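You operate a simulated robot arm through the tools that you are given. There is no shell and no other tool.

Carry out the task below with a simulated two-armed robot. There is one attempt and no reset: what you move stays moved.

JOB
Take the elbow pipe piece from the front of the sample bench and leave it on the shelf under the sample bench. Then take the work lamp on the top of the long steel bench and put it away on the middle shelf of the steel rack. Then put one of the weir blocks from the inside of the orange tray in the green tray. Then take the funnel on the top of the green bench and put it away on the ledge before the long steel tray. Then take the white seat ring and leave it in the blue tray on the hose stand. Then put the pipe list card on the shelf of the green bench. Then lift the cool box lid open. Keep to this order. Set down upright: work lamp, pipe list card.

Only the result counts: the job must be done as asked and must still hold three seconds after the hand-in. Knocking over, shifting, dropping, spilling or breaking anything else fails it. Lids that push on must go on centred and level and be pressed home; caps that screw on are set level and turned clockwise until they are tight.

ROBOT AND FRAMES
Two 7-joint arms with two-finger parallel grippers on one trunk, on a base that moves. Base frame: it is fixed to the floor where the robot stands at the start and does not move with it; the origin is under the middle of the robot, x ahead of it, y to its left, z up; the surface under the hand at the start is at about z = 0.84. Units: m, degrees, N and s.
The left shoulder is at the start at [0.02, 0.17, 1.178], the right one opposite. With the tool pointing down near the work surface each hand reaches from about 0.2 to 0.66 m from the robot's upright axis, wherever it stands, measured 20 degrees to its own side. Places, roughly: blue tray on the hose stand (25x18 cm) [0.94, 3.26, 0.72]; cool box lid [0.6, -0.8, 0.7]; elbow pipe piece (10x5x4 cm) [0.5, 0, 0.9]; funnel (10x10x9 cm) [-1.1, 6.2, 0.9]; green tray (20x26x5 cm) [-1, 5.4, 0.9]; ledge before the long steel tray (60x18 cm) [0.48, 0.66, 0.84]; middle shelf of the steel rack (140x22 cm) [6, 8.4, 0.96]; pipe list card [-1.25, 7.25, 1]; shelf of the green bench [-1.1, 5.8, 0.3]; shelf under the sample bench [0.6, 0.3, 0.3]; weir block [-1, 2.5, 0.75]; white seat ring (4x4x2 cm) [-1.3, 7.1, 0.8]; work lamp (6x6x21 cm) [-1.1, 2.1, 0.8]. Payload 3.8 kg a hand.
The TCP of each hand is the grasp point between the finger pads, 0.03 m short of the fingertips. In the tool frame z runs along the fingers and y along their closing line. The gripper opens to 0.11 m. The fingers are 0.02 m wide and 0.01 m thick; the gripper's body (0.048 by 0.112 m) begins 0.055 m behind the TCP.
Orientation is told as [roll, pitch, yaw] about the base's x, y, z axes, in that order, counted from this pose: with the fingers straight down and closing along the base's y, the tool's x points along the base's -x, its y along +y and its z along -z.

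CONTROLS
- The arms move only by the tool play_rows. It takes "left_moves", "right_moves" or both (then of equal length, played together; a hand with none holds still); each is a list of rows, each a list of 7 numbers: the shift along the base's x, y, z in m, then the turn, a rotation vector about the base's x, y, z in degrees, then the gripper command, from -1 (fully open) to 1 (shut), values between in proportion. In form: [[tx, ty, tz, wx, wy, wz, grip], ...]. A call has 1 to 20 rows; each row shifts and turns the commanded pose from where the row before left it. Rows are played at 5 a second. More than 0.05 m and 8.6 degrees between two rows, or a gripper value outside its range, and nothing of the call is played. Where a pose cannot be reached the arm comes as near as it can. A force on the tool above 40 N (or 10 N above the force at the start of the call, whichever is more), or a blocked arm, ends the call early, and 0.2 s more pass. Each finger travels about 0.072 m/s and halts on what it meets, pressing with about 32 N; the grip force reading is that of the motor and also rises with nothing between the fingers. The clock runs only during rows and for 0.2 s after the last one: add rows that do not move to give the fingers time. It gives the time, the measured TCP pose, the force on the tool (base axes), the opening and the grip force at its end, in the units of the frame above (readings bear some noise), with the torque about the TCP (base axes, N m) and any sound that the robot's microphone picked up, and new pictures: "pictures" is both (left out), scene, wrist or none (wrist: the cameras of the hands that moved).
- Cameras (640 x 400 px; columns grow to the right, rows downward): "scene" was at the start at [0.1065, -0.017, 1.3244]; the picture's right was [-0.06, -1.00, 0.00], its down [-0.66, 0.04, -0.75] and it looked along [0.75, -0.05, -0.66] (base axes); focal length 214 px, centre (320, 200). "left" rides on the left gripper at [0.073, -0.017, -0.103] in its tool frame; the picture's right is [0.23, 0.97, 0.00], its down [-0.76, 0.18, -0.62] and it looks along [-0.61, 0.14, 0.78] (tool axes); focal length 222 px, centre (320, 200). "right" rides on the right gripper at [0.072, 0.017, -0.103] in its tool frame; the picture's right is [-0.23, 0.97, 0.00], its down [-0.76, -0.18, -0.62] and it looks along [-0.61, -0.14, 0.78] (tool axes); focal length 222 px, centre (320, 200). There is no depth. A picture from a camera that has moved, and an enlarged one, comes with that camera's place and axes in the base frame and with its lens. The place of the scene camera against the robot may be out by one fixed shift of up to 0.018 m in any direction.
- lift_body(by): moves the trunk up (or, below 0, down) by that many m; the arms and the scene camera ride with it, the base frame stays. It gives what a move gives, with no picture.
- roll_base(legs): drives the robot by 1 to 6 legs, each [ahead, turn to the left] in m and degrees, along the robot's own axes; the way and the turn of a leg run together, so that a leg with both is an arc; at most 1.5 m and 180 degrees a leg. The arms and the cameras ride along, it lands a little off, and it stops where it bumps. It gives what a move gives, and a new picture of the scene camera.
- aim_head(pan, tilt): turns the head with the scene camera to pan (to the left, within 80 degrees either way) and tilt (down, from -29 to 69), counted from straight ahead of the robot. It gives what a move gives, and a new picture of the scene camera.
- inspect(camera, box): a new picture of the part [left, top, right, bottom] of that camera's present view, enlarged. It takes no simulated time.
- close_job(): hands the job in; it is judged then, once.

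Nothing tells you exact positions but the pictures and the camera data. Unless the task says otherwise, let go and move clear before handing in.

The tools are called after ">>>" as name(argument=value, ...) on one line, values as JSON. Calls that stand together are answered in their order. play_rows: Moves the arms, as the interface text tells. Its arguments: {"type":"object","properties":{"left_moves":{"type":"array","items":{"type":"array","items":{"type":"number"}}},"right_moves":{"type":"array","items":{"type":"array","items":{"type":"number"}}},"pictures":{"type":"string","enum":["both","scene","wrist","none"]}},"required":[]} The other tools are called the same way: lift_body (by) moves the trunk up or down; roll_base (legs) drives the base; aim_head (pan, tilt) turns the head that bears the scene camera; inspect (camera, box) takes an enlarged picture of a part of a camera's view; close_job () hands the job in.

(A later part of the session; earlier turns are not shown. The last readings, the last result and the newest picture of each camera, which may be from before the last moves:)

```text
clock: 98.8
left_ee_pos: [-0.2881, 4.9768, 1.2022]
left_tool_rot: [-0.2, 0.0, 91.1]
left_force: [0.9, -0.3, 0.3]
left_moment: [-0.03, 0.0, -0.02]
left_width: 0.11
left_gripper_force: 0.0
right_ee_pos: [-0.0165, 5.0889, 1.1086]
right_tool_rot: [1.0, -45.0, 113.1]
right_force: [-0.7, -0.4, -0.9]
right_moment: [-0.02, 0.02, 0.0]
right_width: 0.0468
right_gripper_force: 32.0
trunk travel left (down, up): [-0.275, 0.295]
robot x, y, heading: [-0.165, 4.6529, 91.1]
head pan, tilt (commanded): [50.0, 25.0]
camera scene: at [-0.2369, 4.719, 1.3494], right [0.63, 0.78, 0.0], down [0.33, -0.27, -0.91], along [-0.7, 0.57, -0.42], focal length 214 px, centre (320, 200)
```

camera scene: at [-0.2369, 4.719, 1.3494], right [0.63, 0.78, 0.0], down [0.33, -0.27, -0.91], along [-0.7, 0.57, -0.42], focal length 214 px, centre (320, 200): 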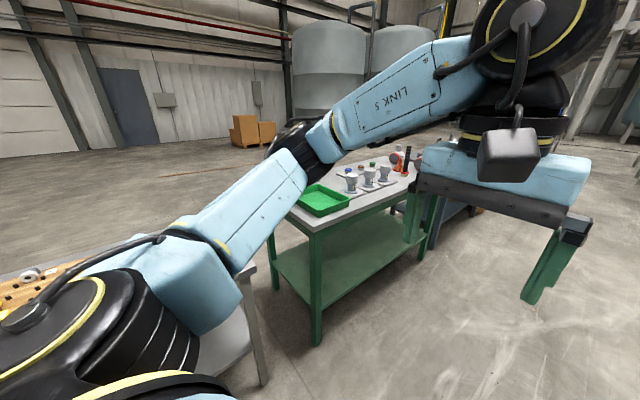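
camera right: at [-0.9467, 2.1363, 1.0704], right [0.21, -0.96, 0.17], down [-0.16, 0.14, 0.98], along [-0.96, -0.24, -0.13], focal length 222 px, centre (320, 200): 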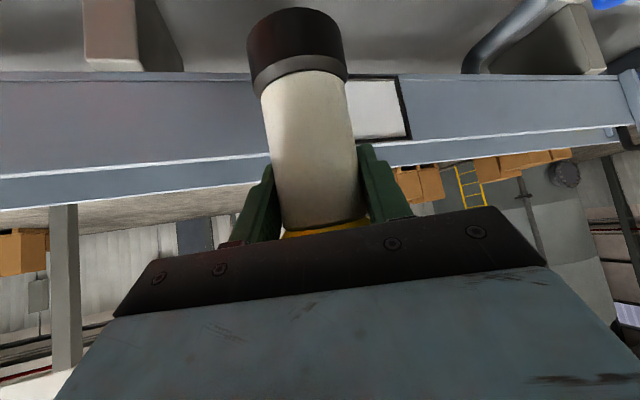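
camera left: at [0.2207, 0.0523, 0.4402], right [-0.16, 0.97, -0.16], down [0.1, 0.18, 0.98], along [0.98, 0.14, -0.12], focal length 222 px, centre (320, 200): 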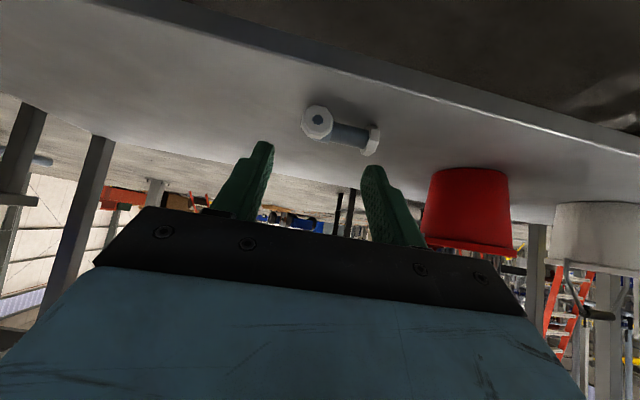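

The rack is hidden behind machinery on the right. I continue down the aisle to look past the blue press.

>>> aim_head(pan=0, tilt=20)

>>> roll_base(legs=[[1.4, 0]])

>>> roll_base(legs=[[1.3, -1]])

>>> aim_head(pan=-60, tilt=12)

```text
clock: 100.0
left_ee_pos: [-0.2857, 4.976, 1.2012]
left_tool_rot: [-0.2, 0.0, 91.1]
left_force: [-0.2, -0.7, -0.1]
left_moment: [-0.02, -0.01, 0.04]
left_width: 0.1098
left_gripper_force: 0.0
right_ee_pos: [-0.0171, 5.0897, 1.1096]
right_tool_rot: [0.8, -45.0, 113.0]
right_force: [-0.8, 0.6, -2.7]
right_moment: [0.0, -0.02, 0.01]
right_width: 0.0472
right_gripper_force: 32.2
trunk travel left (down, up): [-0.275, 0.295]
robot x, y, heading: [-0.1651, 4.6513, 91.0]
head pan, tilt (commanded): [0.0, 20.0]
camera scene: at [-0.1669, 4.754, 1.3575], right [1.0, 0.02, 0.0], down [0.01, -0.34, -0.94], along [-0.02, 0.94, -0.34], focal length 214 px, centre (320, 200)
```

scene: 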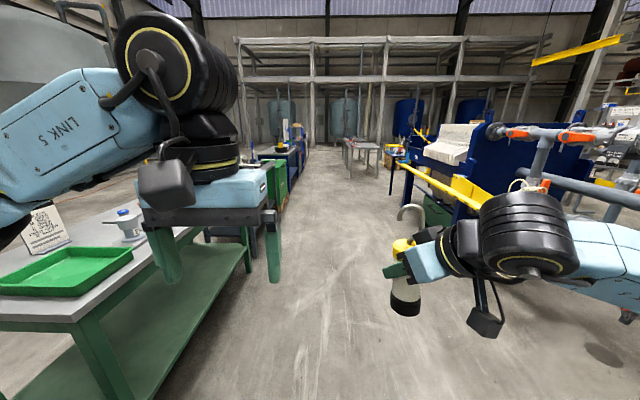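

```text
clock: 107.1
left_ee_pos: [-0.261, 6.4044, 1.2009]
left_tool_rot: [-0.2, 0.0, 88.3]
left_force: [0.6, 0.5, -0.3]
left_moment: [0.0, -0.03, -0.01]
left_width: 0.1099
left_gripper_force: 0.0
right_ee_pos: [0.0135, 6.5056, 1.1077]
right_tool_rot: [0.8, -45.0, 110.4]
right_force: [0.9, 0.4, -1.9]
right_moment: [-0.03, -0.03, 0.01]
right_width: 0.0472
right_gripper_force: 31.4
trunk travel left (down, up): [-0.275, 0.295]
robot x, y, heading: [-0.157, 6.0744, 88.4]
head pan, tilt (commanded): [0.0, 20.0]
camera scene: at [-0.1507, 6.1768, 1.3575], right [1.0, -0.03, 0.0], down [-0.01, -0.34, -0.94], along [0.03, 0.94, -0.34], focal length 214 px, centre (320, 200)
```

scene: 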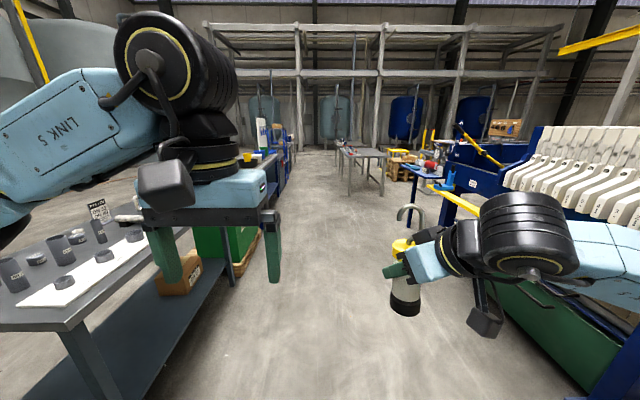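

```text
clock: 113.6
left_ee_pos: [-0.2108, 7.7021, 1.201]
left_tool_rot: [-0.2, 0.0, 87.7]
left_force: [0.4, 0.0, 0.4]
left_moment: [-0.01, -0.01, 0.03]
left_width: 0.1102
left_gripper_force: 0.1
right_ee_pos: [0.0663, 7.7982, 1.1087]
right_tool_rot: [0.9, -45.0, 109.8]
right_force: [-0.3, -0.4, -3.1]
right_moment: [0.01, 0.02, 0.0]
right_width: 0.0467
right_gripper_force: 31.7
trunk travel left (down, up): [-0.275, 0.295]
robot x, y, heading: [-0.1047, 7.3725, 87.5]
head pan, tilt (commanded): [0.0, 20.0]
camera scene: at [-0.1017, 7.4733, 1.3575], right [1.0, -0.04, 0.0], down [-0.01, -0.34, -0.94], along [0.04, 0.94, -0.34], focal length 214 px, centre (320, 200)
```

scene: 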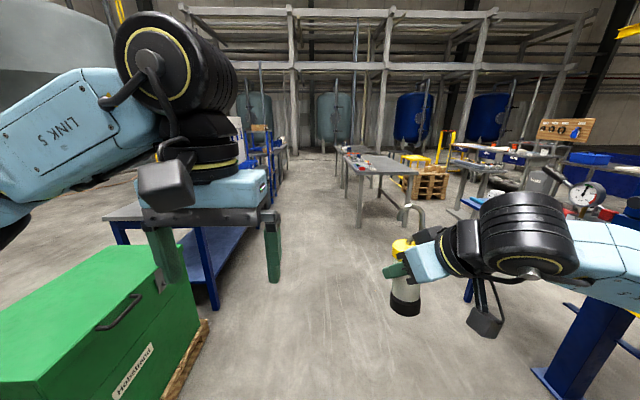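

```text
clock: 114.9
left_ee_pos: [-0.2089, 7.7021, 1.2005]
left_tool_rot: [-0.2, 0.0, 87.6]
left_force: [-0.3, 0.0, -0.6]
left_moment: [0.0, -0.02, -0.01]
left_width: 0.1101
left_gripper_force: 0.1
right_ee_pos: [0.0672, 7.7989, 1.108]
right_tool_rot: [0.8, -45.0, 109.7]
right_force: [0.0, -0.3, -1.9]
right_moment: [0.04, 0.01, 0.0]
right_width: 0.047
right_gripper_force: 32.1
trunk travel left (down, up): [-0.275, 0.295]
robot x, y, heading: [-0.1164, 7.3723, 87.5]
head pan, tilt (commanded): [-60.0, 12.0]
camera scene: at [-0.0231, 7.4233, 1.3705], right [0.46, -0.89, 0.0], down [-0.18, -0.1, -0.98], along [0.87, 0.45, -0.21], focal length 214 px, centre (320, 200)
```

scene: 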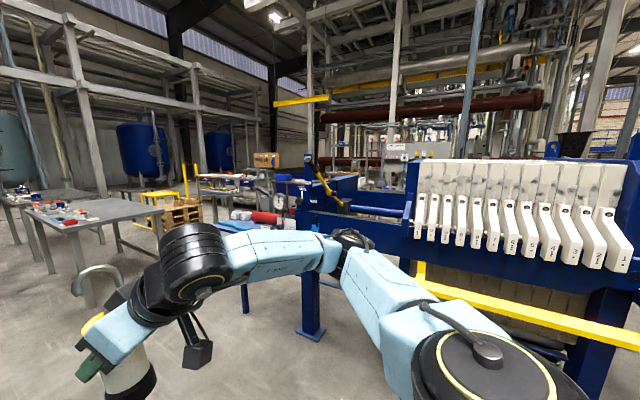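

The press ends near y≈8.2. I go on to y≈9 and look east.

>>> roll_base(legs=[[1.3, -1]])

>>> aim_head(pan=-75, tilt=15)

```text
clock: 121.4
left_ee_pos: [-0.1105, 9.0, 1.2007]
left_tool_rot: [-0.2, 0.0, 85.0]
left_force: [-0.3, -1.0, 0.8]
left_moment: [0.02, -0.03, -0.01]
left_width: 0.1099
left_gripper_force: 0.1
right_ee_pos: [0.1698, 9.0841, 1.1071]
right_tool_rot: [0.7, -44.9, 107.1]
right_force: [-0.1, -0.1, -2.0]
right_moment: [-0.01, -0.02, 0.01]
right_width: 0.0473
right_gripper_force: 32.2
trunk travel left (down, up): [-0.275, 0.295]
robot x, y, heading: [-0.0238, 8.6655, 85.0]
head pan, tilt (commanded): [-60.0, 12.0]
camera scene: at [0.064, 8.7123, 1.3705], right [0.42, -0.91, 0.0], down [-0.19, -0.09, -0.98], along [0.89, 0.41, -0.21], focal length 214 px, centre (320, 200)
```

scene: 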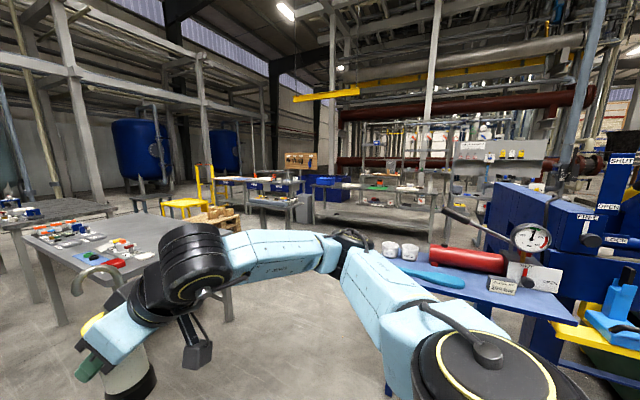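

```text
clock: 122.2
left_ee_pos: [-0.111, 8.9992, 1.2015]
left_tool_rot: [-0.3, 0.0, 85.1]
left_force: [-0.3, 0.1, -1.1]
left_moment: [0.01, 0.0, 0.01]
left_width: 0.1101
left_gripper_force: 0.1
right_ee_pos: [0.1695, 9.0837, 1.1087]
right_tool_rot: [0.8, -45.0, 107.1]
right_force: [-0.3, -0.1, -3.0]
right_moment: [-0.03, -0.01, 0.0]
right_width: 0.0473
right_gripper_force: 31.8
trunk travel left (down, up): [-0.275, 0.295]
robot x, y, heading: [-0.0238, 8.6639, 85.0]
head pan, tilt (commanded): [-75.0, 15.0]
camera scene: at [0.0714, 8.6889, 1.3657], right [0.17, -0.98, 0.0], down [-0.25, -0.05, -0.97], along [0.95, 0.17, -0.26], focal length 214 px, centre (320, 200)
```

scene: 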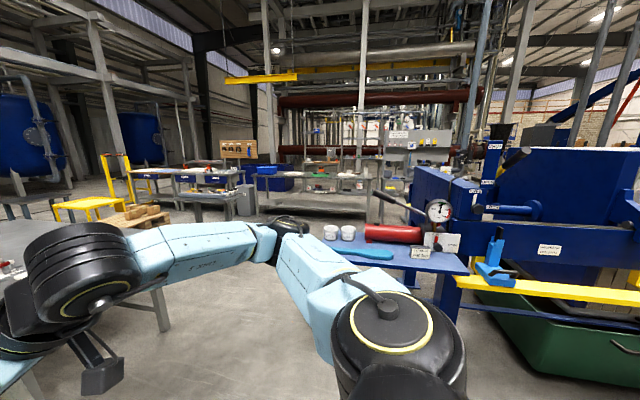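

A steel rack stands to the east. I zoom in on it.

>>> inspect(camera="scene", box=[230, 130, 430, 255])

>>> inspect(camera="scene", box=[120, 130, 320, 255])

```text
3.20 times, centred on (330, 192) of scene
camera zoom: at [0.0714, 8.6889, 1.3657], right [0.17, -0.98, 0.0], down [-0.25, -0.05, -0.97], along [0.95, 0.17, -0.26], focal length 686 px, centre (288, 224)
```

zoom: 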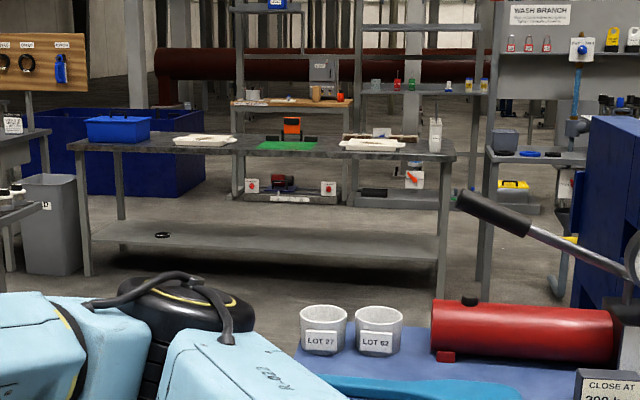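

```text
3.20 times, centred on (220, 192) of scene
camera zoom: at [0.0714, 8.6889, 1.3657], right [0.17, -0.98, 0.0], down [-0.25, -0.05, -0.97], along [0.95, 0.17, -0.26], focal length 686 px, centre (640, 224)
```

zoom: 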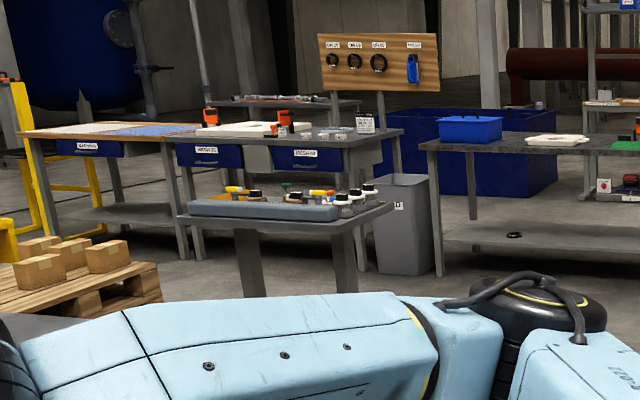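

The rack (x≈5.9, y≈7.7–9.1) stands behind a bench row at x≈3.7. I drive into the lane at y≈9.4 heading east to look for a way around.

>>> roll_base(legs=[[0.72, 0], [0, -85]])

>>> aim_head(pan=0, tilt=15)

```text
clock: 129.7
left_ee_pos: [0.3604, 9.5074, 1.2005]
left_tool_rot: [-0.2, -0.1, 1.5]
left_force: [0.6, 0.2, -0.4]
left_moment: [-0.03, -0.02, 0.03]
left_width: 0.1101
left_gripper_force: 0.1
right_ee_pos: [0.4757, 9.2375, 1.108]
right_tool_rot: [0.8, -45.1, 23.6]
right_force: [0.8, 0.2, -3.6]
right_moment: [-0.02, 0.01, -0.02]
right_width: 0.0472
right_gripper_force: 32.8
trunk travel left (down, up): [-0.275, 0.295]
robot x, y, heading: [0.0371, 9.3793, 1.4]
head pan, tilt (commanded): [-75.0, 15.0]
camera scene: at [0.086, 9.2829, 1.3657], right [-0.96, -0.28, 0.0], down [-0.07, 0.25, -0.97], along [0.27, -0.93, -0.26], focal length 214 px, centre (320, 200)
```

scene: 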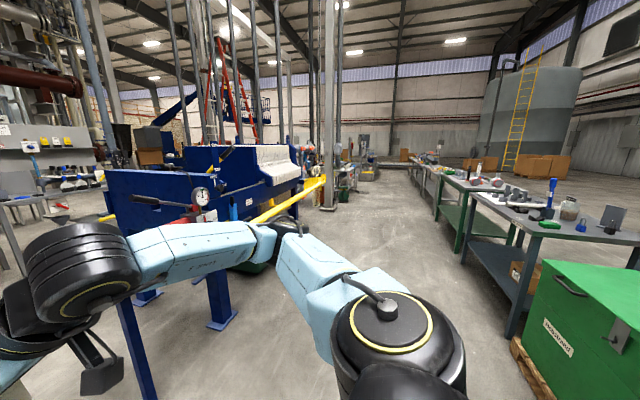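

```text
clock: 131.2
left_ee_pos: [0.3599, 9.5077, 1.2008]
left_tool_rot: [0.0, 0.0, 1.5]
left_force: [-0.3, 0.1, 0.0]
left_moment: [0.03, 0.0, -0.01]
left_width: 0.11
left_gripper_force: 0.0
right_ee_pos: [0.4756, 9.2374, 1.1067]
right_tool_rot: [0.9, -44.9, 23.5]
right_force: [-0.6, 0.8, -2.0]
right_moment: [-0.01, 0.01, 0.0]
right_width: 0.0474
right_gripper_force: 32.2
trunk travel left (down, up): [-0.275, 0.295]
robot x, y, heading: [0.0388, 9.3808, 1.5]
head pan, tilt (commanded): [0.0, 15.0]
camera scene: at [0.1531, 9.3749, 1.3657], right [0.02, -1.0, 0.0], down [-0.26, -0.01, -0.97], along [0.97, 0.02, -0.26], focal length 214 px, centre (320, 200)
```

scene: 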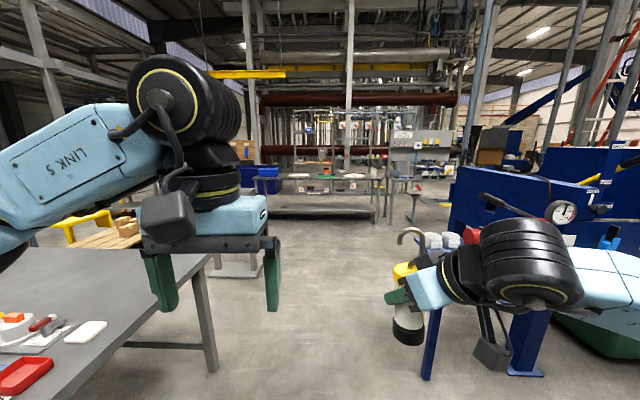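

>>> roll_base(legs=[[1.4, 0]])

>>> roll_base(legs=[[0.9, 0]])

>>> aim_head(pan=-50, tilt=15)

>>> aim_head(pan=50, tilt=15)

```text
clock: 138.2
left_ee_pos: [1.7797, 9.5311, 1.2012]
left_tool_rot: [-0.1, 0.0, 1.0]
left_force: [1.0, 0.9, 0.4]
left_moment: [-0.02, 0.02, -0.04]
left_width: 0.1099
left_gripper_force: 0.1
right_ee_pos: [1.8927, 9.2617, 1.1081]
right_tool_rot: [0.8, -44.9, 23.0]
right_force: [0.1, 0.3, -2.3]
right_moment: [0.0, 0.03, 0.0]
right_width: 0.0473
right_gripper_force: 32.5
trunk travel left (down, up): [-0.275, 0.295]
robot x, y, heading: [1.4569, 9.4124, 0.6]
head pan, tilt (commanded): [0.0, 15.0]
camera scene: at [1.5715, 9.4011, 1.3656], right [0.01, -1.0, 0.0], down [-0.26, 0.0, -0.97], along [0.97, 0.01, -0.26], focal length 214 px, centre (320, 200)
```

scene: 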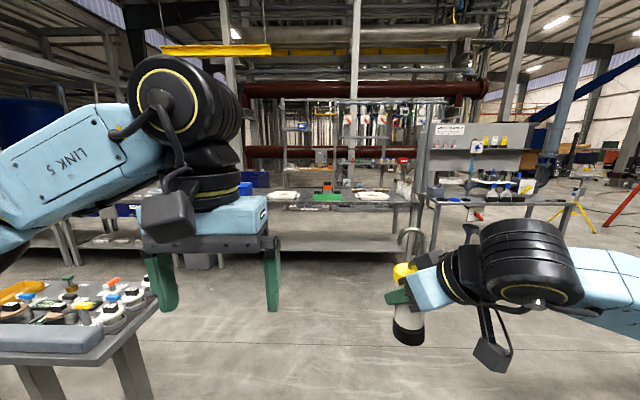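

```text
clock: 143.0
left_ee_pos: [2.6871, 9.553, 1.2022]
left_tool_rot: [0.0, 0.0, 1.5]
left_force: [0.2, 0.2, 0.0]
left_moment: [-0.04, 0.04, -0.01]
left_width: 0.1101
left_gripper_force: 0.2
right_ee_pos: [2.8013, 9.2833, 1.1077]
right_tool_rot: [0.9, -44.9, 23.6]
right_force: [-0.6, 0.1, -1.9]
right_moment: [0.01, 0.01, -0.04]
right_width: 0.0471
right_gripper_force: 31.9
trunk travel left (down, up): [-0.275, 0.295]
robot x, y, heading: [2.3607, 9.4276, 1.2]
head pan, tilt (commanded): [0.0, 15.0]
camera scene: at [2.4792, 9.4199, 1.3656], right [0.02, -1.0, 0.0], down [-0.26, -0.01, -0.97], along [0.97, 0.02, -0.26], focal length 214 px, centre (320, 200)
```

scene: 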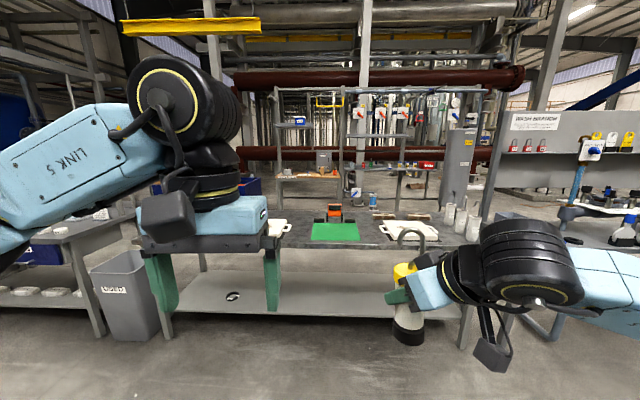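

```text
clock: 144.2
left_ee_pos: [2.6856, 9.5522, 1.2006]
left_tool_rot: [0.0, -0.1, 1.5]
left_force: [-0.5, -0.7, -0.2]
left_moment: [0.01, -0.04, 0.0]
left_width: 0.1101
left_gripper_force: 0.0
right_ee_pos: [2.8019, 9.2834, 1.1086]
right_tool_rot: [0.8, -44.9, 23.6]
right_force: [0.4, 0.0, -1.7]
right_moment: [-0.02, 0.01, -0.01]
right_width: 0.0471
right_gripper_force: 31.8
trunk travel left (down, up): [-0.275, 0.295]
robot x, y, heading: [2.365, 9.4296, 1.4]
head pan, tilt (commanded): [-50.0, 15.0]
camera scene: at [2.4473, 9.3476, 1.3657], right [-0.75, -0.66, 0.0], down [-0.17, 0.19, -0.97], along [0.64, -0.72, -0.26], focal length 214 px, centre (320, 200)
```

scene: 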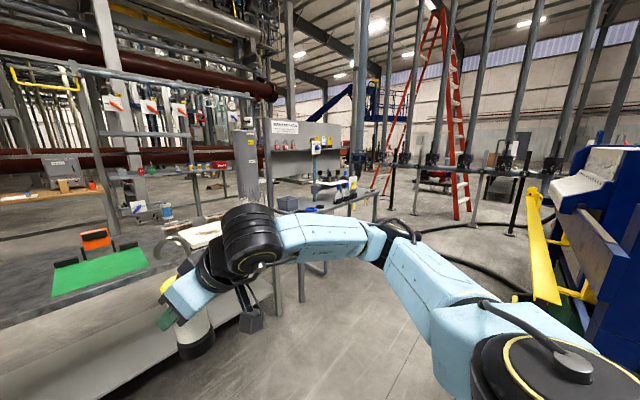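

```text
clock: 145.9
left_ee_pos: [2.6856, 9.5526, 1.2]
left_tool_rot: [-0.1, 0.1, 1.5]
left_force: [-0.4, 0.4, -0.6]
left_moment: [0.01, 0.0, 0.0]
left_width: 0.1101
left_gripper_force: 0.0
right_ee_pos: [2.8017, 9.2834, 1.1074]
right_tool_rot: [0.8, -44.9, 23.6]
right_force: [1.3, 0.4, -2.3]
right_moment: [0.01, -0.03, -0.02]
right_width: 0.0471
right_gripper_force: 32.1
trunk travel left (down, up): [-0.275, 0.295]
robot x, y, heading: [2.3634, 9.4278, 1.3]
head pan, tilt (commanded): [50.0, 15.0]
camera scene: at [2.4438, 9.4906, 1.3657], right [0.78, -0.62, 0.0], down [-0.16, -0.2, -0.97], along [0.6, 0.75, -0.26], focal length 214 px, centre (320, 200)
```

scene: 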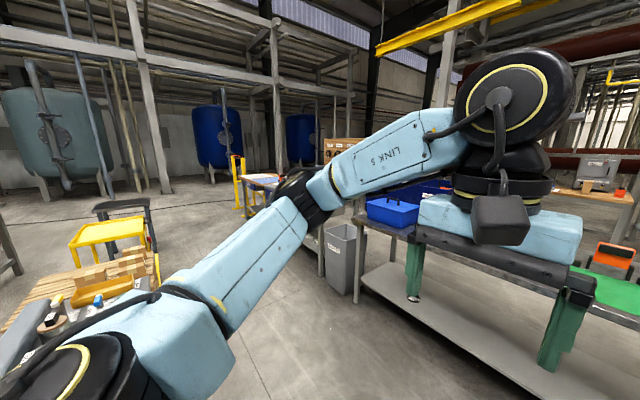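

>>> aim_head(pan=-35, tilt=22)

>>> inspect(camera="scene", box=[60, 60, 380, 260])

>>> inspect(camera="scene", box=[300, 60, 620, 260])

```text
clock: 147.5
left_ee_pos: [2.6862, 9.5525, 1.2013]
left_tool_rot: [-0.1, 0.0, 1.5]
left_force: [-0.2, 0.6, -0.6]
left_moment: [-0.03, -0.01, -0.01]
left_width: 0.11
left_gripper_force: 0.1
right_ee_pos: [2.8002, 9.2839, 1.1072]
right_tool_rot: [0.8, -44.9, 23.5]
right_force: [0.7, 1.0, -1.3]
right_moment: [-0.01, 0.01, 0.0]
right_width: 0.047
right_gripper_force: 31.8
trunk travel left (down, up): [-0.275, 0.295]
robot x, y, heading: [2.3618, 9.4297, 1.7]
head pan, tilt (commanded): [-35.0, 22.0]
camera scene: at [2.4629, 9.3663, 1.3543], right [-0.55, -0.83, 0.0], down [-0.31, 0.21, -0.93], along [0.77, -0.51, -0.37], focal length 214 px, centre (320, 200)
```

scene: 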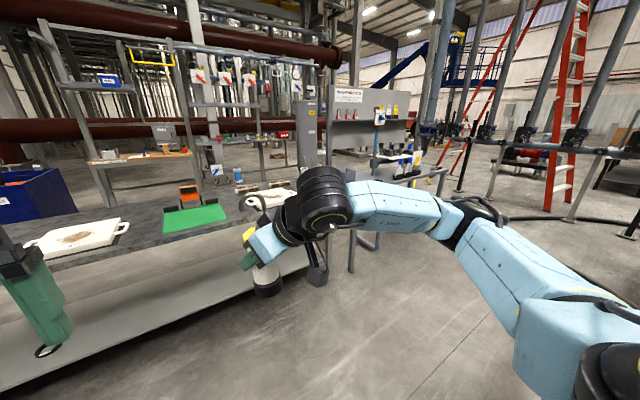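

```text
2.00 times, centred on (220, 160) of scene
camera zoom: at [2.4629, 9.3663, 1.3543], right [-0.55, -0.83, 0.0], down [-0.31, 0.21, -0.93], along [0.77, -0.51, -0.37], focal length 429 px, centre (520, 280)
```

zoom: 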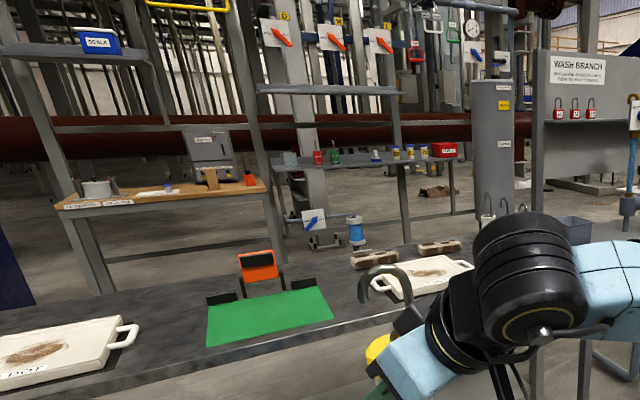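

```text
2.00 times, centred on (460, 160) of scene
camera zoom: at [2.4629, 9.3663, 1.3543], right [-0.55, -0.83, 0.0], down [-0.31, 0.21, -0.93], along [0.77, -0.51, -0.37], focal length 429 px, centre (40, 280)
```

zoom: 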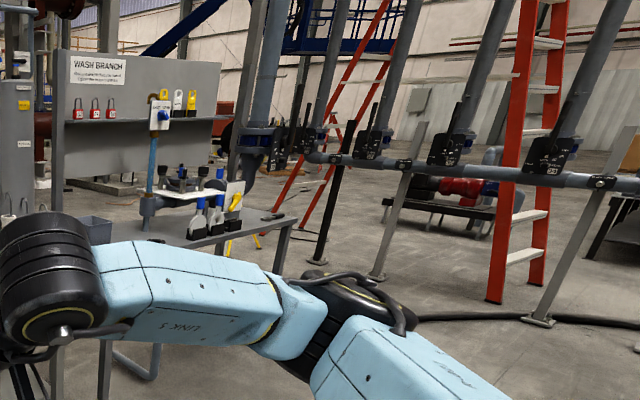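

There is a corridor between the press and the wash-branch bench leading south, then east round to the rack. I turn toward it.

>>> roll_base(legs=[[0, -62]])

>>> aim_head(pan=0, tilt=25)

```text
clock: 150.7
left_ee_pos: [2.6244, 9.204, 1.2012]
left_tool_rot: [-0.1, 0.0, -60.2]
left_force: [-0.9, -0.1, 1.0]
left_moment: [-0.02, -0.01, -0.03]
left_width: 0.1101
left_gripper_force: 0.0
right_ee_pos: [2.4437, 8.9737, 1.1076]
right_tool_rot: [0.9, -44.9, -38.0]
right_force: [-0.5, 0.1, -2.3]
right_moment: [-0.04, -0.01, 0.02]
right_width: 0.0472
right_gripper_force: 32.0
trunk travel left (down, up): [-0.275, 0.295]
robot x, y, heading: [2.3615, 9.4267, -60.3]
head pan, tilt (commanded): [-35.0, 22.0]
camera scene: at [2.3663, 9.3063, 1.3543], right [-1.0, 0.09, 0.0], down [0.03, 0.37, -0.93], along [-0.08, -0.92, -0.37], focal length 214 px, centre (320, 200)
```

scene: 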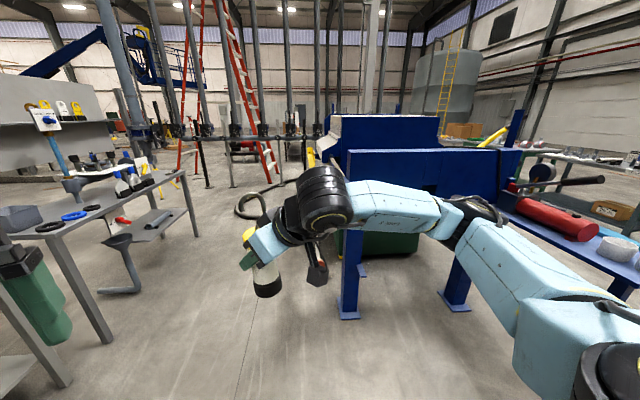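

```text
clock: 151.7
left_ee_pos: [2.6257, 9.203, 1.2007]
left_tool_rot: [0.0, 0.0, -59.9]
left_force: [0.6, 0.1, -0.4]
left_moment: [0.01, -0.03, -0.03]
left_width: 0.1099
left_gripper_force: 0.0
right_ee_pos: [2.4434, 8.9734, 1.1071]
right_tool_rot: [0.9, -44.9, -38.0]
right_force: [0.0, 0.2, -2.6]
right_moment: [0.0, -0.01, 0.0]
right_width: 0.0469
right_gripper_force: 31.7
trunk travel left (down, up): [-0.275, 0.295]
robot x, y, heading: [2.3643, 9.4252, -60.2]
head pan, tilt (commanded): [0.0, 25.0]
camera scene: at [2.4206, 9.3188, 1.3494], right [-0.87, -0.5, 0.0], down [-0.21, 0.37, -0.91], along [0.45, -0.79, -0.42], focal length 214 px, centre (320, 200)
```

scene: 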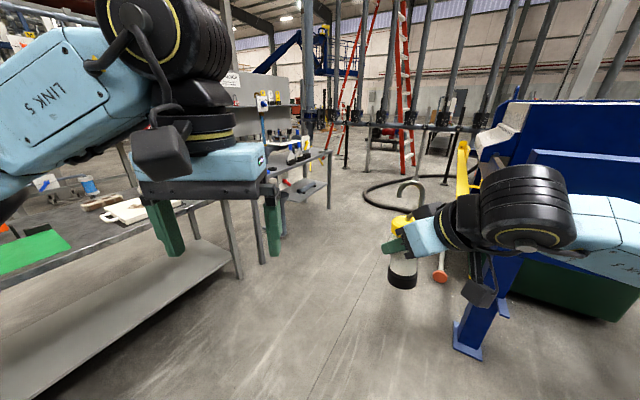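

The corridor is about 1.3 m wide. I drive in, then turn south.

>>> roll_base(legs=[[1.1, -1], [0, -29]])

>>> roll_base(legs=[[1.3, 0]])

>>> aim_head(pan=60, tilt=20)

```text
clock: 158.7
left_ee_pos: [2.998, 8.1436, 1.2004]
left_tool_rot: [-0.1, -0.1, -91.5]
left_force: [-1.0, -0.1, -0.7]
left_moment: [-0.01, 0.02, -0.03]
left_width: 0.1101
left_gripper_force: 0.0
right_ee_pos: [2.7233, 8.0431, 1.1083]
right_tool_rot: [0.7, -45.0, -69.3]
right_force: [0.0, 0.4, -2.7]
right_moment: [-0.02, -0.02, -0.04]
right_width: 0.0469
right_gripper_force: 32.1
trunk travel left (down, up): [-0.275, 0.295]
robot x, y, heading: [2.896, 8.4744, -91.8]
head pan, tilt (commanded): [0.0, 25.0]
camera scene: at [2.8897, 8.3478, 1.3494], right [-1.0, 0.03, 0.0], down [0.01, 0.42, -0.91], along [-0.02, -0.91, -0.42], focal length 214 px, centre (320, 200)
```

scene: 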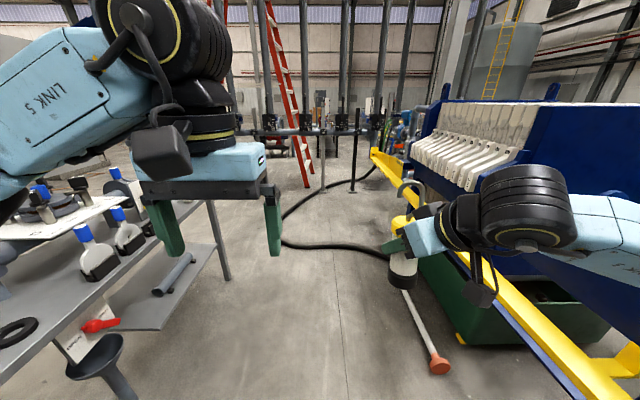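

```text
clock: 165.4
left_ee_pos: [2.9464, 6.8121, 1.2005]
left_tool_rot: [-0.1, 0.0, -92.4]
left_force: [-0.2, 0.5, -0.4]
left_moment: [-0.01, 0.01, 0.04]
left_width: 0.1102
left_gripper_force: 0.2
right_ee_pos: [2.6687, 6.7152, 1.107]
right_tool_rot: [0.8, -44.9, -70.3]
right_force: [-0.1, -0.5, -2.7]
right_moment: [0.01, 0.01, 0.0]
right_width: 0.0471
right_gripper_force: 32.3
trunk travel left (down, up): [-0.275, 0.295]
robot x, y, heading: [2.844, 7.144, -92.4]
head pan, tilt (commanded): [0.0, 25.0]
camera scene: at [2.8414, 7.0187, 1.3494], right [-1.0, 0.04, 0.0], down [0.02, 0.42, -0.91], along [-0.04, -0.91, -0.42], focal length 214 px, centre (320, 200)
```

scene: 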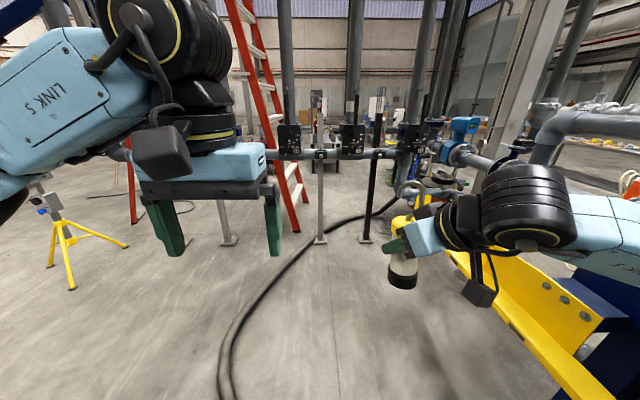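

```text
clock: 166.7
left_ee_pos: [2.9461, 6.8126, 1.201]
left_tool_rot: [-0.1, 0.0, -92.4]
left_force: [0.2, 0.8, -0.1]
left_moment: [0.0, -0.02, 0.0]
left_width: 0.11
left_gripper_force: 0.0
right_ee_pos: [2.6693, 6.716, 1.1077]
right_tool_rot: [0.8, -44.9, -70.3]
right_force: [-0.3, -0.2, -2.9]
right_moment: [0.0, -0.02, 0.01]
right_width: 0.0472
right_gripper_force: 31.8
trunk travel left (down, up): [-0.275, 0.295]
robot x, y, heading: [2.8426, 7.1457, -92.7]
head pan, tilt (commanded): [60.0, 20.0]
camera scene: at [2.9239, 7.0609, 1.3575], right [-0.54, -0.84, 0.0], down [-0.29, 0.18, -0.94], along [0.79, -0.51, -0.34], focal length 214 px, centre (320, 200)
```

scene: 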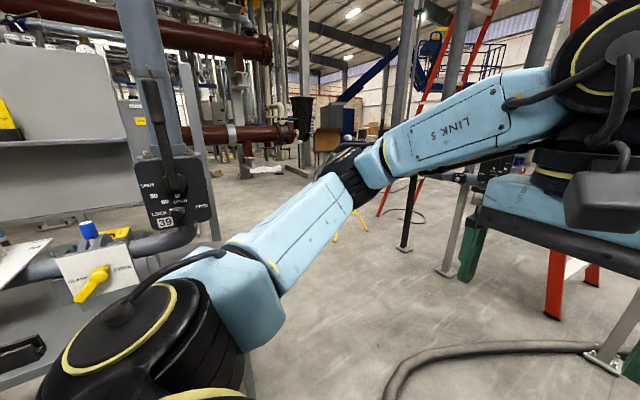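

A hose lies on the floor ahead. I look down to map it precisely.

>>> aim_head(pan=25, tilt=50)

>>> aim_head(pan=78, tilt=35)

```text
clock: 167.7
left_ee_pos: [2.9459, 6.8124, 1.2008]
left_tool_rot: [-0.1, 0.0, -92.4]
left_force: [0.1, 0.3, 0.1]
left_moment: [-0.01, -0.01, -0.01]
left_width: 0.1101
left_gripper_force: 0.0
right_ee_pos: [2.6687, 6.7159, 1.1076]
right_tool_rot: [0.7, -44.9, -70.3]
right_force: [-0.2, -0.3, -2.1]
right_moment: [-0.01, -0.01, 0.02]
right_width: 0.0468
right_gripper_force: 32.2
trunk travel left (down, up): [-0.275, 0.295]
robot x, y, heading: [2.8484, 7.1415, -92.5]
head pan, tilt (commanded): [25.0, 50.0]
camera scene: at [2.875, 7.0399, 1.312], right [-0.92, -0.38, 0.0], down [-0.29, 0.71, -0.64], along [0.25, -0.59, -0.77], focal length 214 px, centre (320, 200)
```

scene: 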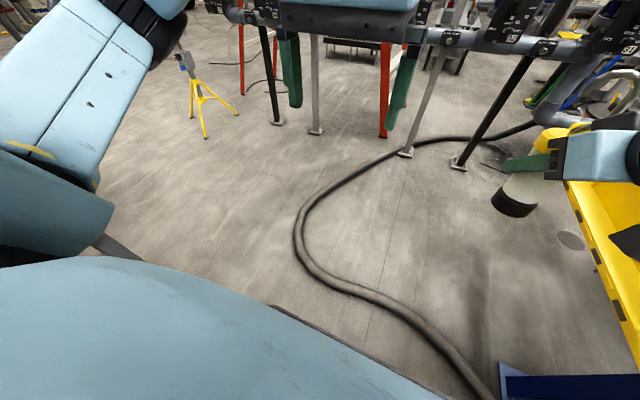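

```text
clock: 168.9
left_ee_pos: [2.9454, 6.8126, 1.201]
left_tool_rot: [-0.1, 0.0, -92.4]
left_force: [0.0, -0.7, -0.6]
left_moment: [-0.02, -0.01, 0.01]
left_width: 0.11
left_gripper_force: 0.1
right_ee_pos: [2.6705, 6.7167, 1.1075]
right_tool_rot: [0.8, -44.9, -70.3]
right_force: [-0.1, 0.4, -2.3]
right_moment: [0.02, 0.01, 0.02]
right_width: 0.0471
right_gripper_force: 31.8
trunk travel left (down, up): [-0.275, 0.295]
robot x, y, heading: [2.8464, 7.1453, -92.3]
head pan, tilt (commanded): [78.0, 35.0]
camera scene: at [2.9306, 7.0889, 1.3337], right [-0.25, -0.97, 0.0], down [-0.56, 0.14, -0.82], along [0.79, -0.21, -0.57], focal length 214 px, centre (320, 200)
```

scene: 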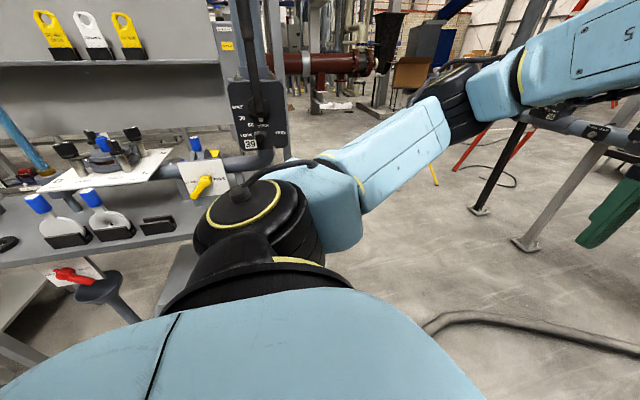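

I use the left wrist camera to look down at my own base and the hose, to judge the clearance.

>>> play_rows(left_moves=[[0, -0.01, 0, 8, -0.3, 0, -1], [0, -0.01, 0, 8, -0.3, 0, -1], [0, -0.01, 0, 8, -0.3, 0, -1], [0, -0.01, 0, 8, -0.3, 0, -1], [0, 0, 0, 0, 0, 0, -1]], pictures="wrist")

```text
clock: 170.1
left_ee_pos: [2.9463, 6.7727, 1.2013]
left_tool_rot: [-0.4, 32.1, -92.5]
left_force: [0.1, -0.1, -0.2]
left_moment: [-0.01, 0.02, -0.01]
left_width: 0.1101
left_gripper_force: 0.1
right_ee_pos: [2.6693, 6.7167, 1.1067]
right_tool_rot: [0.8, -44.9, -70.3]
right_force: [0.0, 0.0, -1.9]
right_moment: [0.01, 0.03, 0.02]
right_width: 0.0472
right_gripper_force: 32.1
trunk travel left (down, up): [-0.275, 0.295]
robot x, y, heading: [2.8497, 7.1412, -92.4]
head pan, tilt (commanded): [78.0, 35.0]
camera left: at [2.9302, 6.7797, 1.3279], right [0.98, 0.15, 0.12], down [0.14, -0.98, 0.12], along [0.13, -0.1, -0.99], focal length 222 px, centre (320, 200)
```

left: 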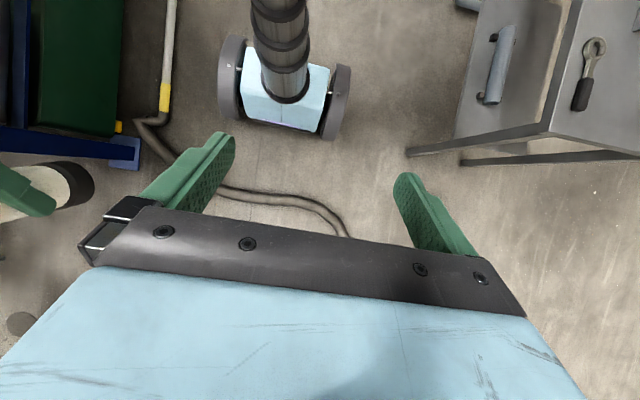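

The overhead view shows my base (about 0.55 m wide), the wash bench's corner at [3.62, 7.0] and the hose curving round to [3.38, 6.32]. The hose lies flat on the floor, fixed to the press; I'll pass diagonally, slowly, watching for a bump. First I straighten the left hand and turn.

>>> play_rows(left_moves=[[0, 0.01, 0, -8, 0.3, 0, -1], [0, 0.01, 0, -8, 0.3, 0, -1], [0, 0.01, 0, -8, 0.3, 0, -1], [0, 0.01, 0, -8, 0.3, 0, -1], [0, 0, 0, 0, 0, 0, -1]], pictures="none")

>>> roll_base(legs=[[0, 37]])

>>> aim_head(pan=0, tilt=35)

>>> inspect(camera="scene", box=[200, 100, 520, 300])

```text
clock: 171.3
left_ee_pos: [2.946, 6.8145, 1.2011]
left_tool_rot: [-0.1, -0.2, -92.2]
left_force: [-0.2, -0.2, 0.0]
left_moment: [0.05, 0.03, -0.01]
left_width: 0.1102
left_gripper_force: 0.1
right_ee_pos: [2.6691, 6.7156, 1.1083]
right_tool_rot: [0.8, -45.0, -70.4]
right_force: [0.2, 0.3, -2.3]
right_moment: [0.02, 0.0, 0.01]
right_width: 0.0472
right_gripper_force: 32.4
trunk travel left (down, up): [-0.275, 0.295]
robot x, y, heading: [2.8457, 7.1464, -92.4]
head pan, tilt (commanded): [78.0, 35.0]
```

```text
clock: 173.5
left_ee_pos: [3.1267, 6.9427, 1.2008]
left_tool_rot: [-0.2, 0.0, -54.9]
left_force: [-0.5, -0.5, 0.2]
left_moment: [0.0, 0.01, 0.0]
left_width: 0.1101
left_gripper_force: 0.1
right_ee_pos: [2.9651, 6.6969, 1.1088]
right_tool_rot: [0.9, -44.9, -32.9]
right_force: [0.3, 0.3, -1.8]
right_moment: [0.0, -0.01, 0.04]
right_width: 0.0471
right_gripper_force: 32.5
trunk travel left (down, up): [-0.275, 0.295]
robot x, y, heading: [2.8487, 7.1443, -55.0]
head pan, tilt (commanded): [78.0, 35.0]
camera scene: at [2.9398, 7.1493, 1.3336], right [0.39, -0.92, 0.0], down [-0.53, -0.22, -0.82], along [0.75, 0.32, -0.57], focal length 214 px, centre (320, 200)
```

scene: 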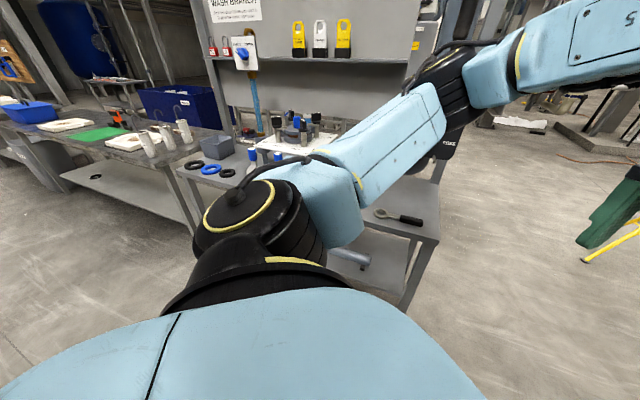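

```text
clock: 175.0
left_ee_pos: [3.1258, 6.9431, 1.2004]
left_tool_rot: [0.0, 0.1, -54.9]
left_force: [0.0, 0.5, -0.2]
left_moment: [0.03, -0.01, 0.03]
left_width: 0.1101
left_gripper_force: 0.0
right_ee_pos: [2.9651, 6.6984, 1.108]
right_tool_rot: [0.8, -44.8, -32.9]
right_force: [-1.2, -0.1, -3.0]
right_moment: [-0.01, 0.01, -0.01]
right_width: 0.0471
right_gripper_force: 32.1
trunk travel left (down, up): [-0.275, 0.295]
robot x, y, heading: [2.8472, 7.1452, -54.9]
head pan, tilt (commanded): [0.0, 35.0]
camera scene: at [2.909, 7.0426, 1.3337], right [-0.82, -0.57, 0.0], down [-0.33, 0.47, -0.82], along [0.47, -0.67, -0.57], focal length 214 px, centre (320, 200)
```

scene: 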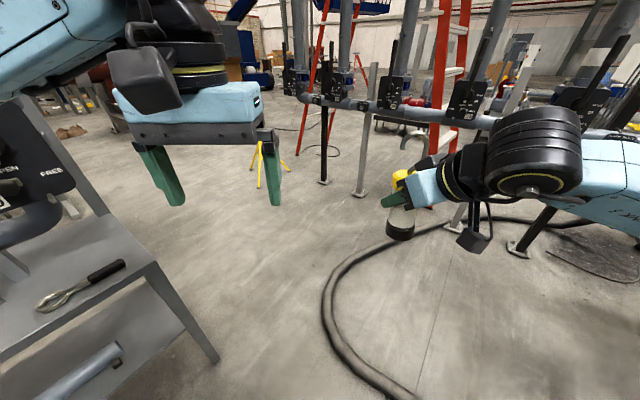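

```text
2.00 times, centred on (360, 200) of scene
camera zoom: at [2.909, 7.0426, 1.3337], right [-0.82, -0.57, 0.0], down [-0.33, 0.47, -0.82], along [0.47, -0.67, -0.57], focal length 429 px, centre (240, 200)
```

zoom: 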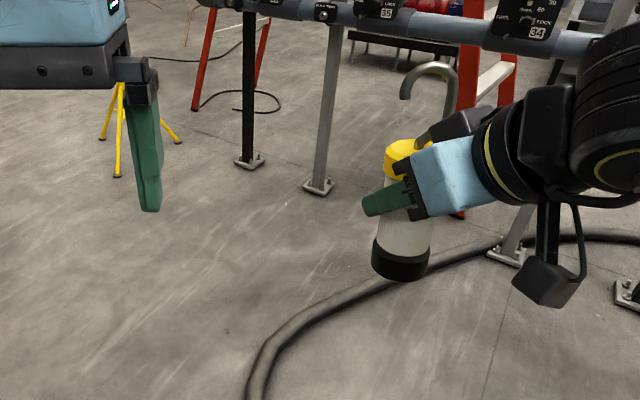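

The hose is a flat run of tube fixed at its ends. I drive on in a short leg and check that the travel matches (no bump).

>>> roll_base(legs=[[0.4, 0]])

```text
clock: 177.5
left_ee_pos: [3.3563, 6.6137, 1.2007]
left_tool_rot: [-0.1, 0.0, -55.0]
left_force: [1.0, -0.7, -0.4]
left_moment: [-0.01, 0.0, 0.01]
left_width: 0.1098
left_gripper_force: 0.0
right_ee_pos: [3.1948, 6.3689, 1.1076]
right_tool_rot: [0.7, -44.9, -33.0]
right_force: [-0.2, 0.1, -2.6]
right_moment: [0.0, -0.03, -0.02]
right_width: 0.0472
right_gripper_force: 32.0
trunk travel left (down, up): [-0.275, 0.295]
robot x, y, heading: [3.074, 6.8184, -55.5]
head pan, tilt (commanded): [0.0, 35.0]
camera scene: at [3.1384, 6.714, 1.3336], right [-0.82, -0.57, 0.0], down [-0.33, 0.47, -0.82], along [0.47, -0.67, -0.57], focal length 214 px, centre (320, 200)
```

scene: 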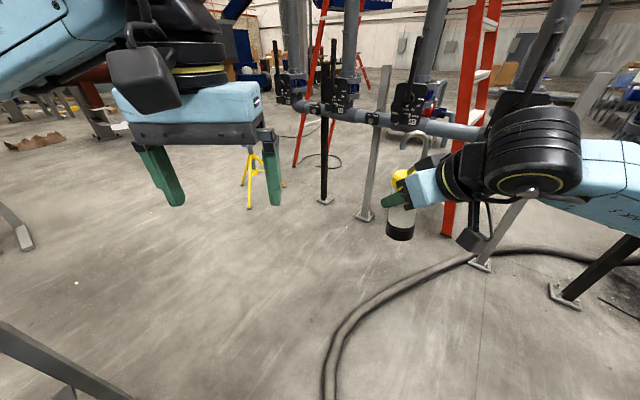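

>>> roll_base(legs=[[0.35, 0]])

```text
clock: 179.8
left_ee_pos: [3.5561, 6.3321, 1.2004]
left_tool_rot: [-0.1, 0.0, -54.6]
left_force: [0.3, -0.6, -0.4]
left_moment: [0.01, 0.03, 0.02]
left_width: 0.1101
left_gripper_force: 0.0
right_ee_pos: [3.397, 6.0854, 1.1065]
right_tool_rot: [0.8, -45.0, -32.5]
right_force: [0.2, -0.8, -2.3]
right_moment: [-0.03, 0.01, -0.01]
right_width: 0.0471
right_gripper_force: 31.7
trunk travel left (down, up): [-0.275, 0.295]
robot x, y, heading: [3.2748, 6.5298, -54.8]
head pan, tilt (commanded): [0.0, 35.0]
camera scene: at [3.3387, 6.4307, 1.3336], right [-0.82, -0.58, 0.0], down [-0.33, 0.47, -0.82], along [0.47, -0.67, -0.57], focal length 214 px, centre (320, 200)
```

scene: 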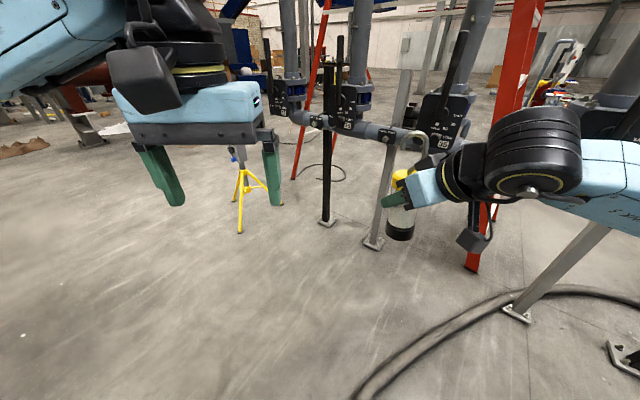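

No bump – the hose is no obstacle. I drive a bit further, then turn east toward the rack.

>>> roll_base(legs=[[0.35, 0], [0, 65]])

>>> aim_head(pan=30, tilt=18)

```text
clock: 184.9
left_ee_pos: [3.7803, 6.4157, 1.2012]
left_tool_rot: [-0.1, 0.0, 10.5]
left_force: [-0.4, -0.3, -0.6]
left_moment: [0.0, -0.01, -0.01]
left_width: 0.1099
left_gripper_force: 0.0
right_ee_pos: [3.9343, 6.1672, 1.107]
right_tool_rot: [0.7, -44.9, 32.6]
right_force: [-1.0, -1.1, -2.5]
right_moment: [-0.01, -0.01, 0.02]
right_width: 0.047
right_gripper_force: 32.3
trunk travel left (down, up): [-0.275, 0.295]
robot x, y, heading: [3.4808, 6.2414, 10.3]
head pan, tilt (commanded): [0.0, 35.0]
camera scene: at [3.5884, 6.2506, 1.3337], right [0.18, -0.98, 0.0], down [-0.56, -0.1, -0.82], along [0.81, 0.15, -0.57], focal length 214 px, centre (320, 200)
```

scene: 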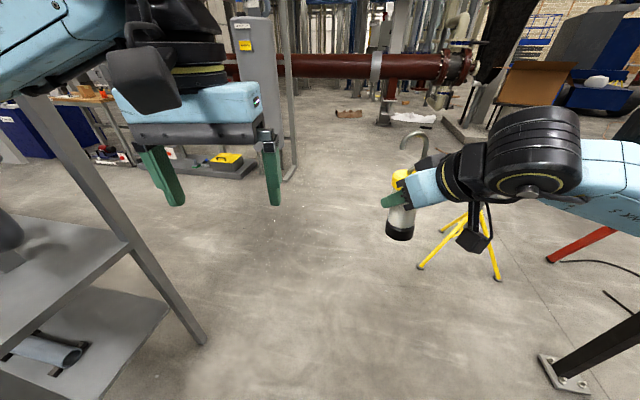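

```text
clock: 185.8
left_ee_pos: [3.7791, 6.4143, 1.1989]
left_tool_rot: [0.0, 0.0, 10.5]
left_force: [-1.1, -0.4, -0.1]
left_moment: [-0.01, -0.01, -0.01]
left_width: 0.1098
left_gripper_force: 0.0
right_ee_pos: [3.9355, 6.1668, 1.1077]
right_tool_rot: [0.8, -44.8, 32.5]
right_force: [1.2, -0.7, -2.8]
right_moment: [0.01, -0.02, 0.01]
right_width: 0.0469
right_gripper_force: 32.4
trunk travel left (down, up): [-0.275, 0.295]
robot x, y, heading: [3.4816, 6.2452, 10.7]
head pan, tilt (commanded): [30.0, 18.0]
camera scene: at [3.5729, 6.295, 1.3607], right [0.65, -0.76, 0.0], down [-0.24, -0.2, -0.95], along [0.72, 0.62, -0.31], focal length 214 px, centre (320, 200)
```

scene: 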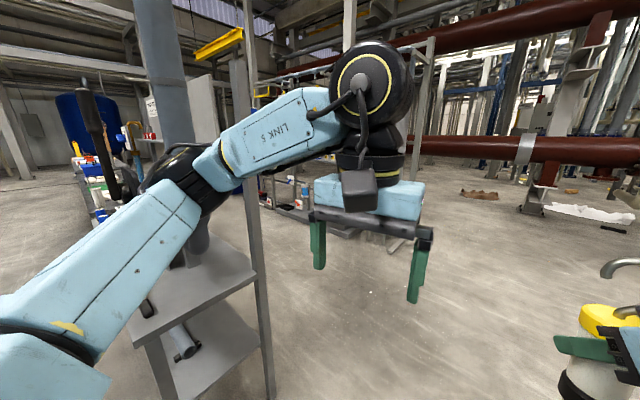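

I head straight east past the wash bench first, then north into the aisle before the rack.

>>> roll_base(legs=[[0, -13], [1.15, 0]])

>>> aim_head(pan=60, tilt=18)

```text
clock: 192.5
left_ee_pos: [4.9599, 6.2925, 1.2004]
left_tool_rot: [-0.2, 0.0, -2.5]
left_force: [-0.3, 0.1, 0.4]
left_moment: [-0.01, 0.04, 0.0]
left_width: 0.1104
left_gripper_force: 0.1
right_ee_pos: [5.0563, 6.0161, 1.1083]
right_tool_rot: [0.8, -44.9, 19.6]
right_force: [0.4, 0.2, -2.1]
right_moment: [-0.01, -0.02, 0.01]
right_width: 0.0472
right_gripper_force: 32.2
trunk travel left (down, up): [-0.275, 0.295]
robot x, y, heading: [4.629, 6.1937, -2.3]
head pan, tilt (commanded): [30.0, 18.0]
camera scene: at [4.7338, 6.2212, 1.3608], right [0.46, -0.89, 0.0], down [-0.27, -0.14, -0.95], along [0.84, 0.44, -0.31], focal length 214 px, centre (320, 200)
```

scene: 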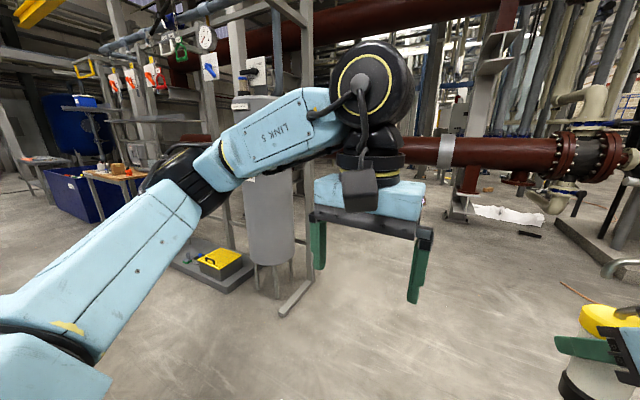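

```text
clock: 193.5
left_ee_pos: [4.9584, 6.2927, 1.2007]
left_tool_rot: [-0.1, 0.1, -2.5]
left_force: [-0.3, 0.0, -0.7]
left_moment: [0.01, 0.0, 0.01]
left_width: 0.1099
left_gripper_force: 0.0
right_ee_pos: [5.0555, 6.0161, 1.1087]
right_tool_rot: [0.8, -44.9, 19.7]
right_force: [0.3, -0.1, -2.8]
right_moment: [-0.02, 0.02, -0.02]
right_width: 0.047
right_gripper_force: 32.0
trunk travel left (down, up): [-0.275, 0.295]
robot x, y, heading: [4.6262, 6.1933, -2.6]
head pan, tilt (commanded): [60.0, 18.0]
camera scene: at [4.7009, 6.2568, 1.3608], right [0.84, -0.54, 0.0], down [-0.17, -0.26, -0.95], along [0.51, 0.8, -0.31], focal length 214 px, centre (320, 200)
```

scene: 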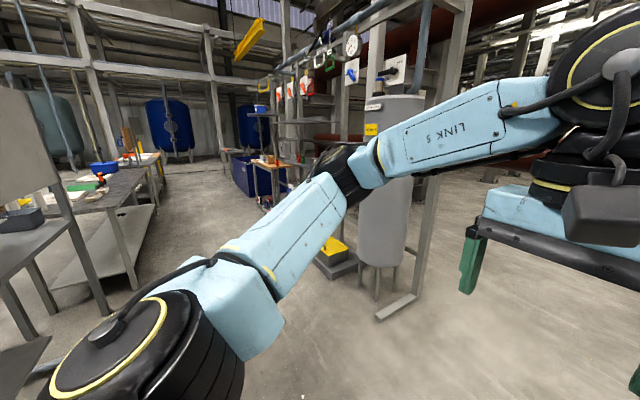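

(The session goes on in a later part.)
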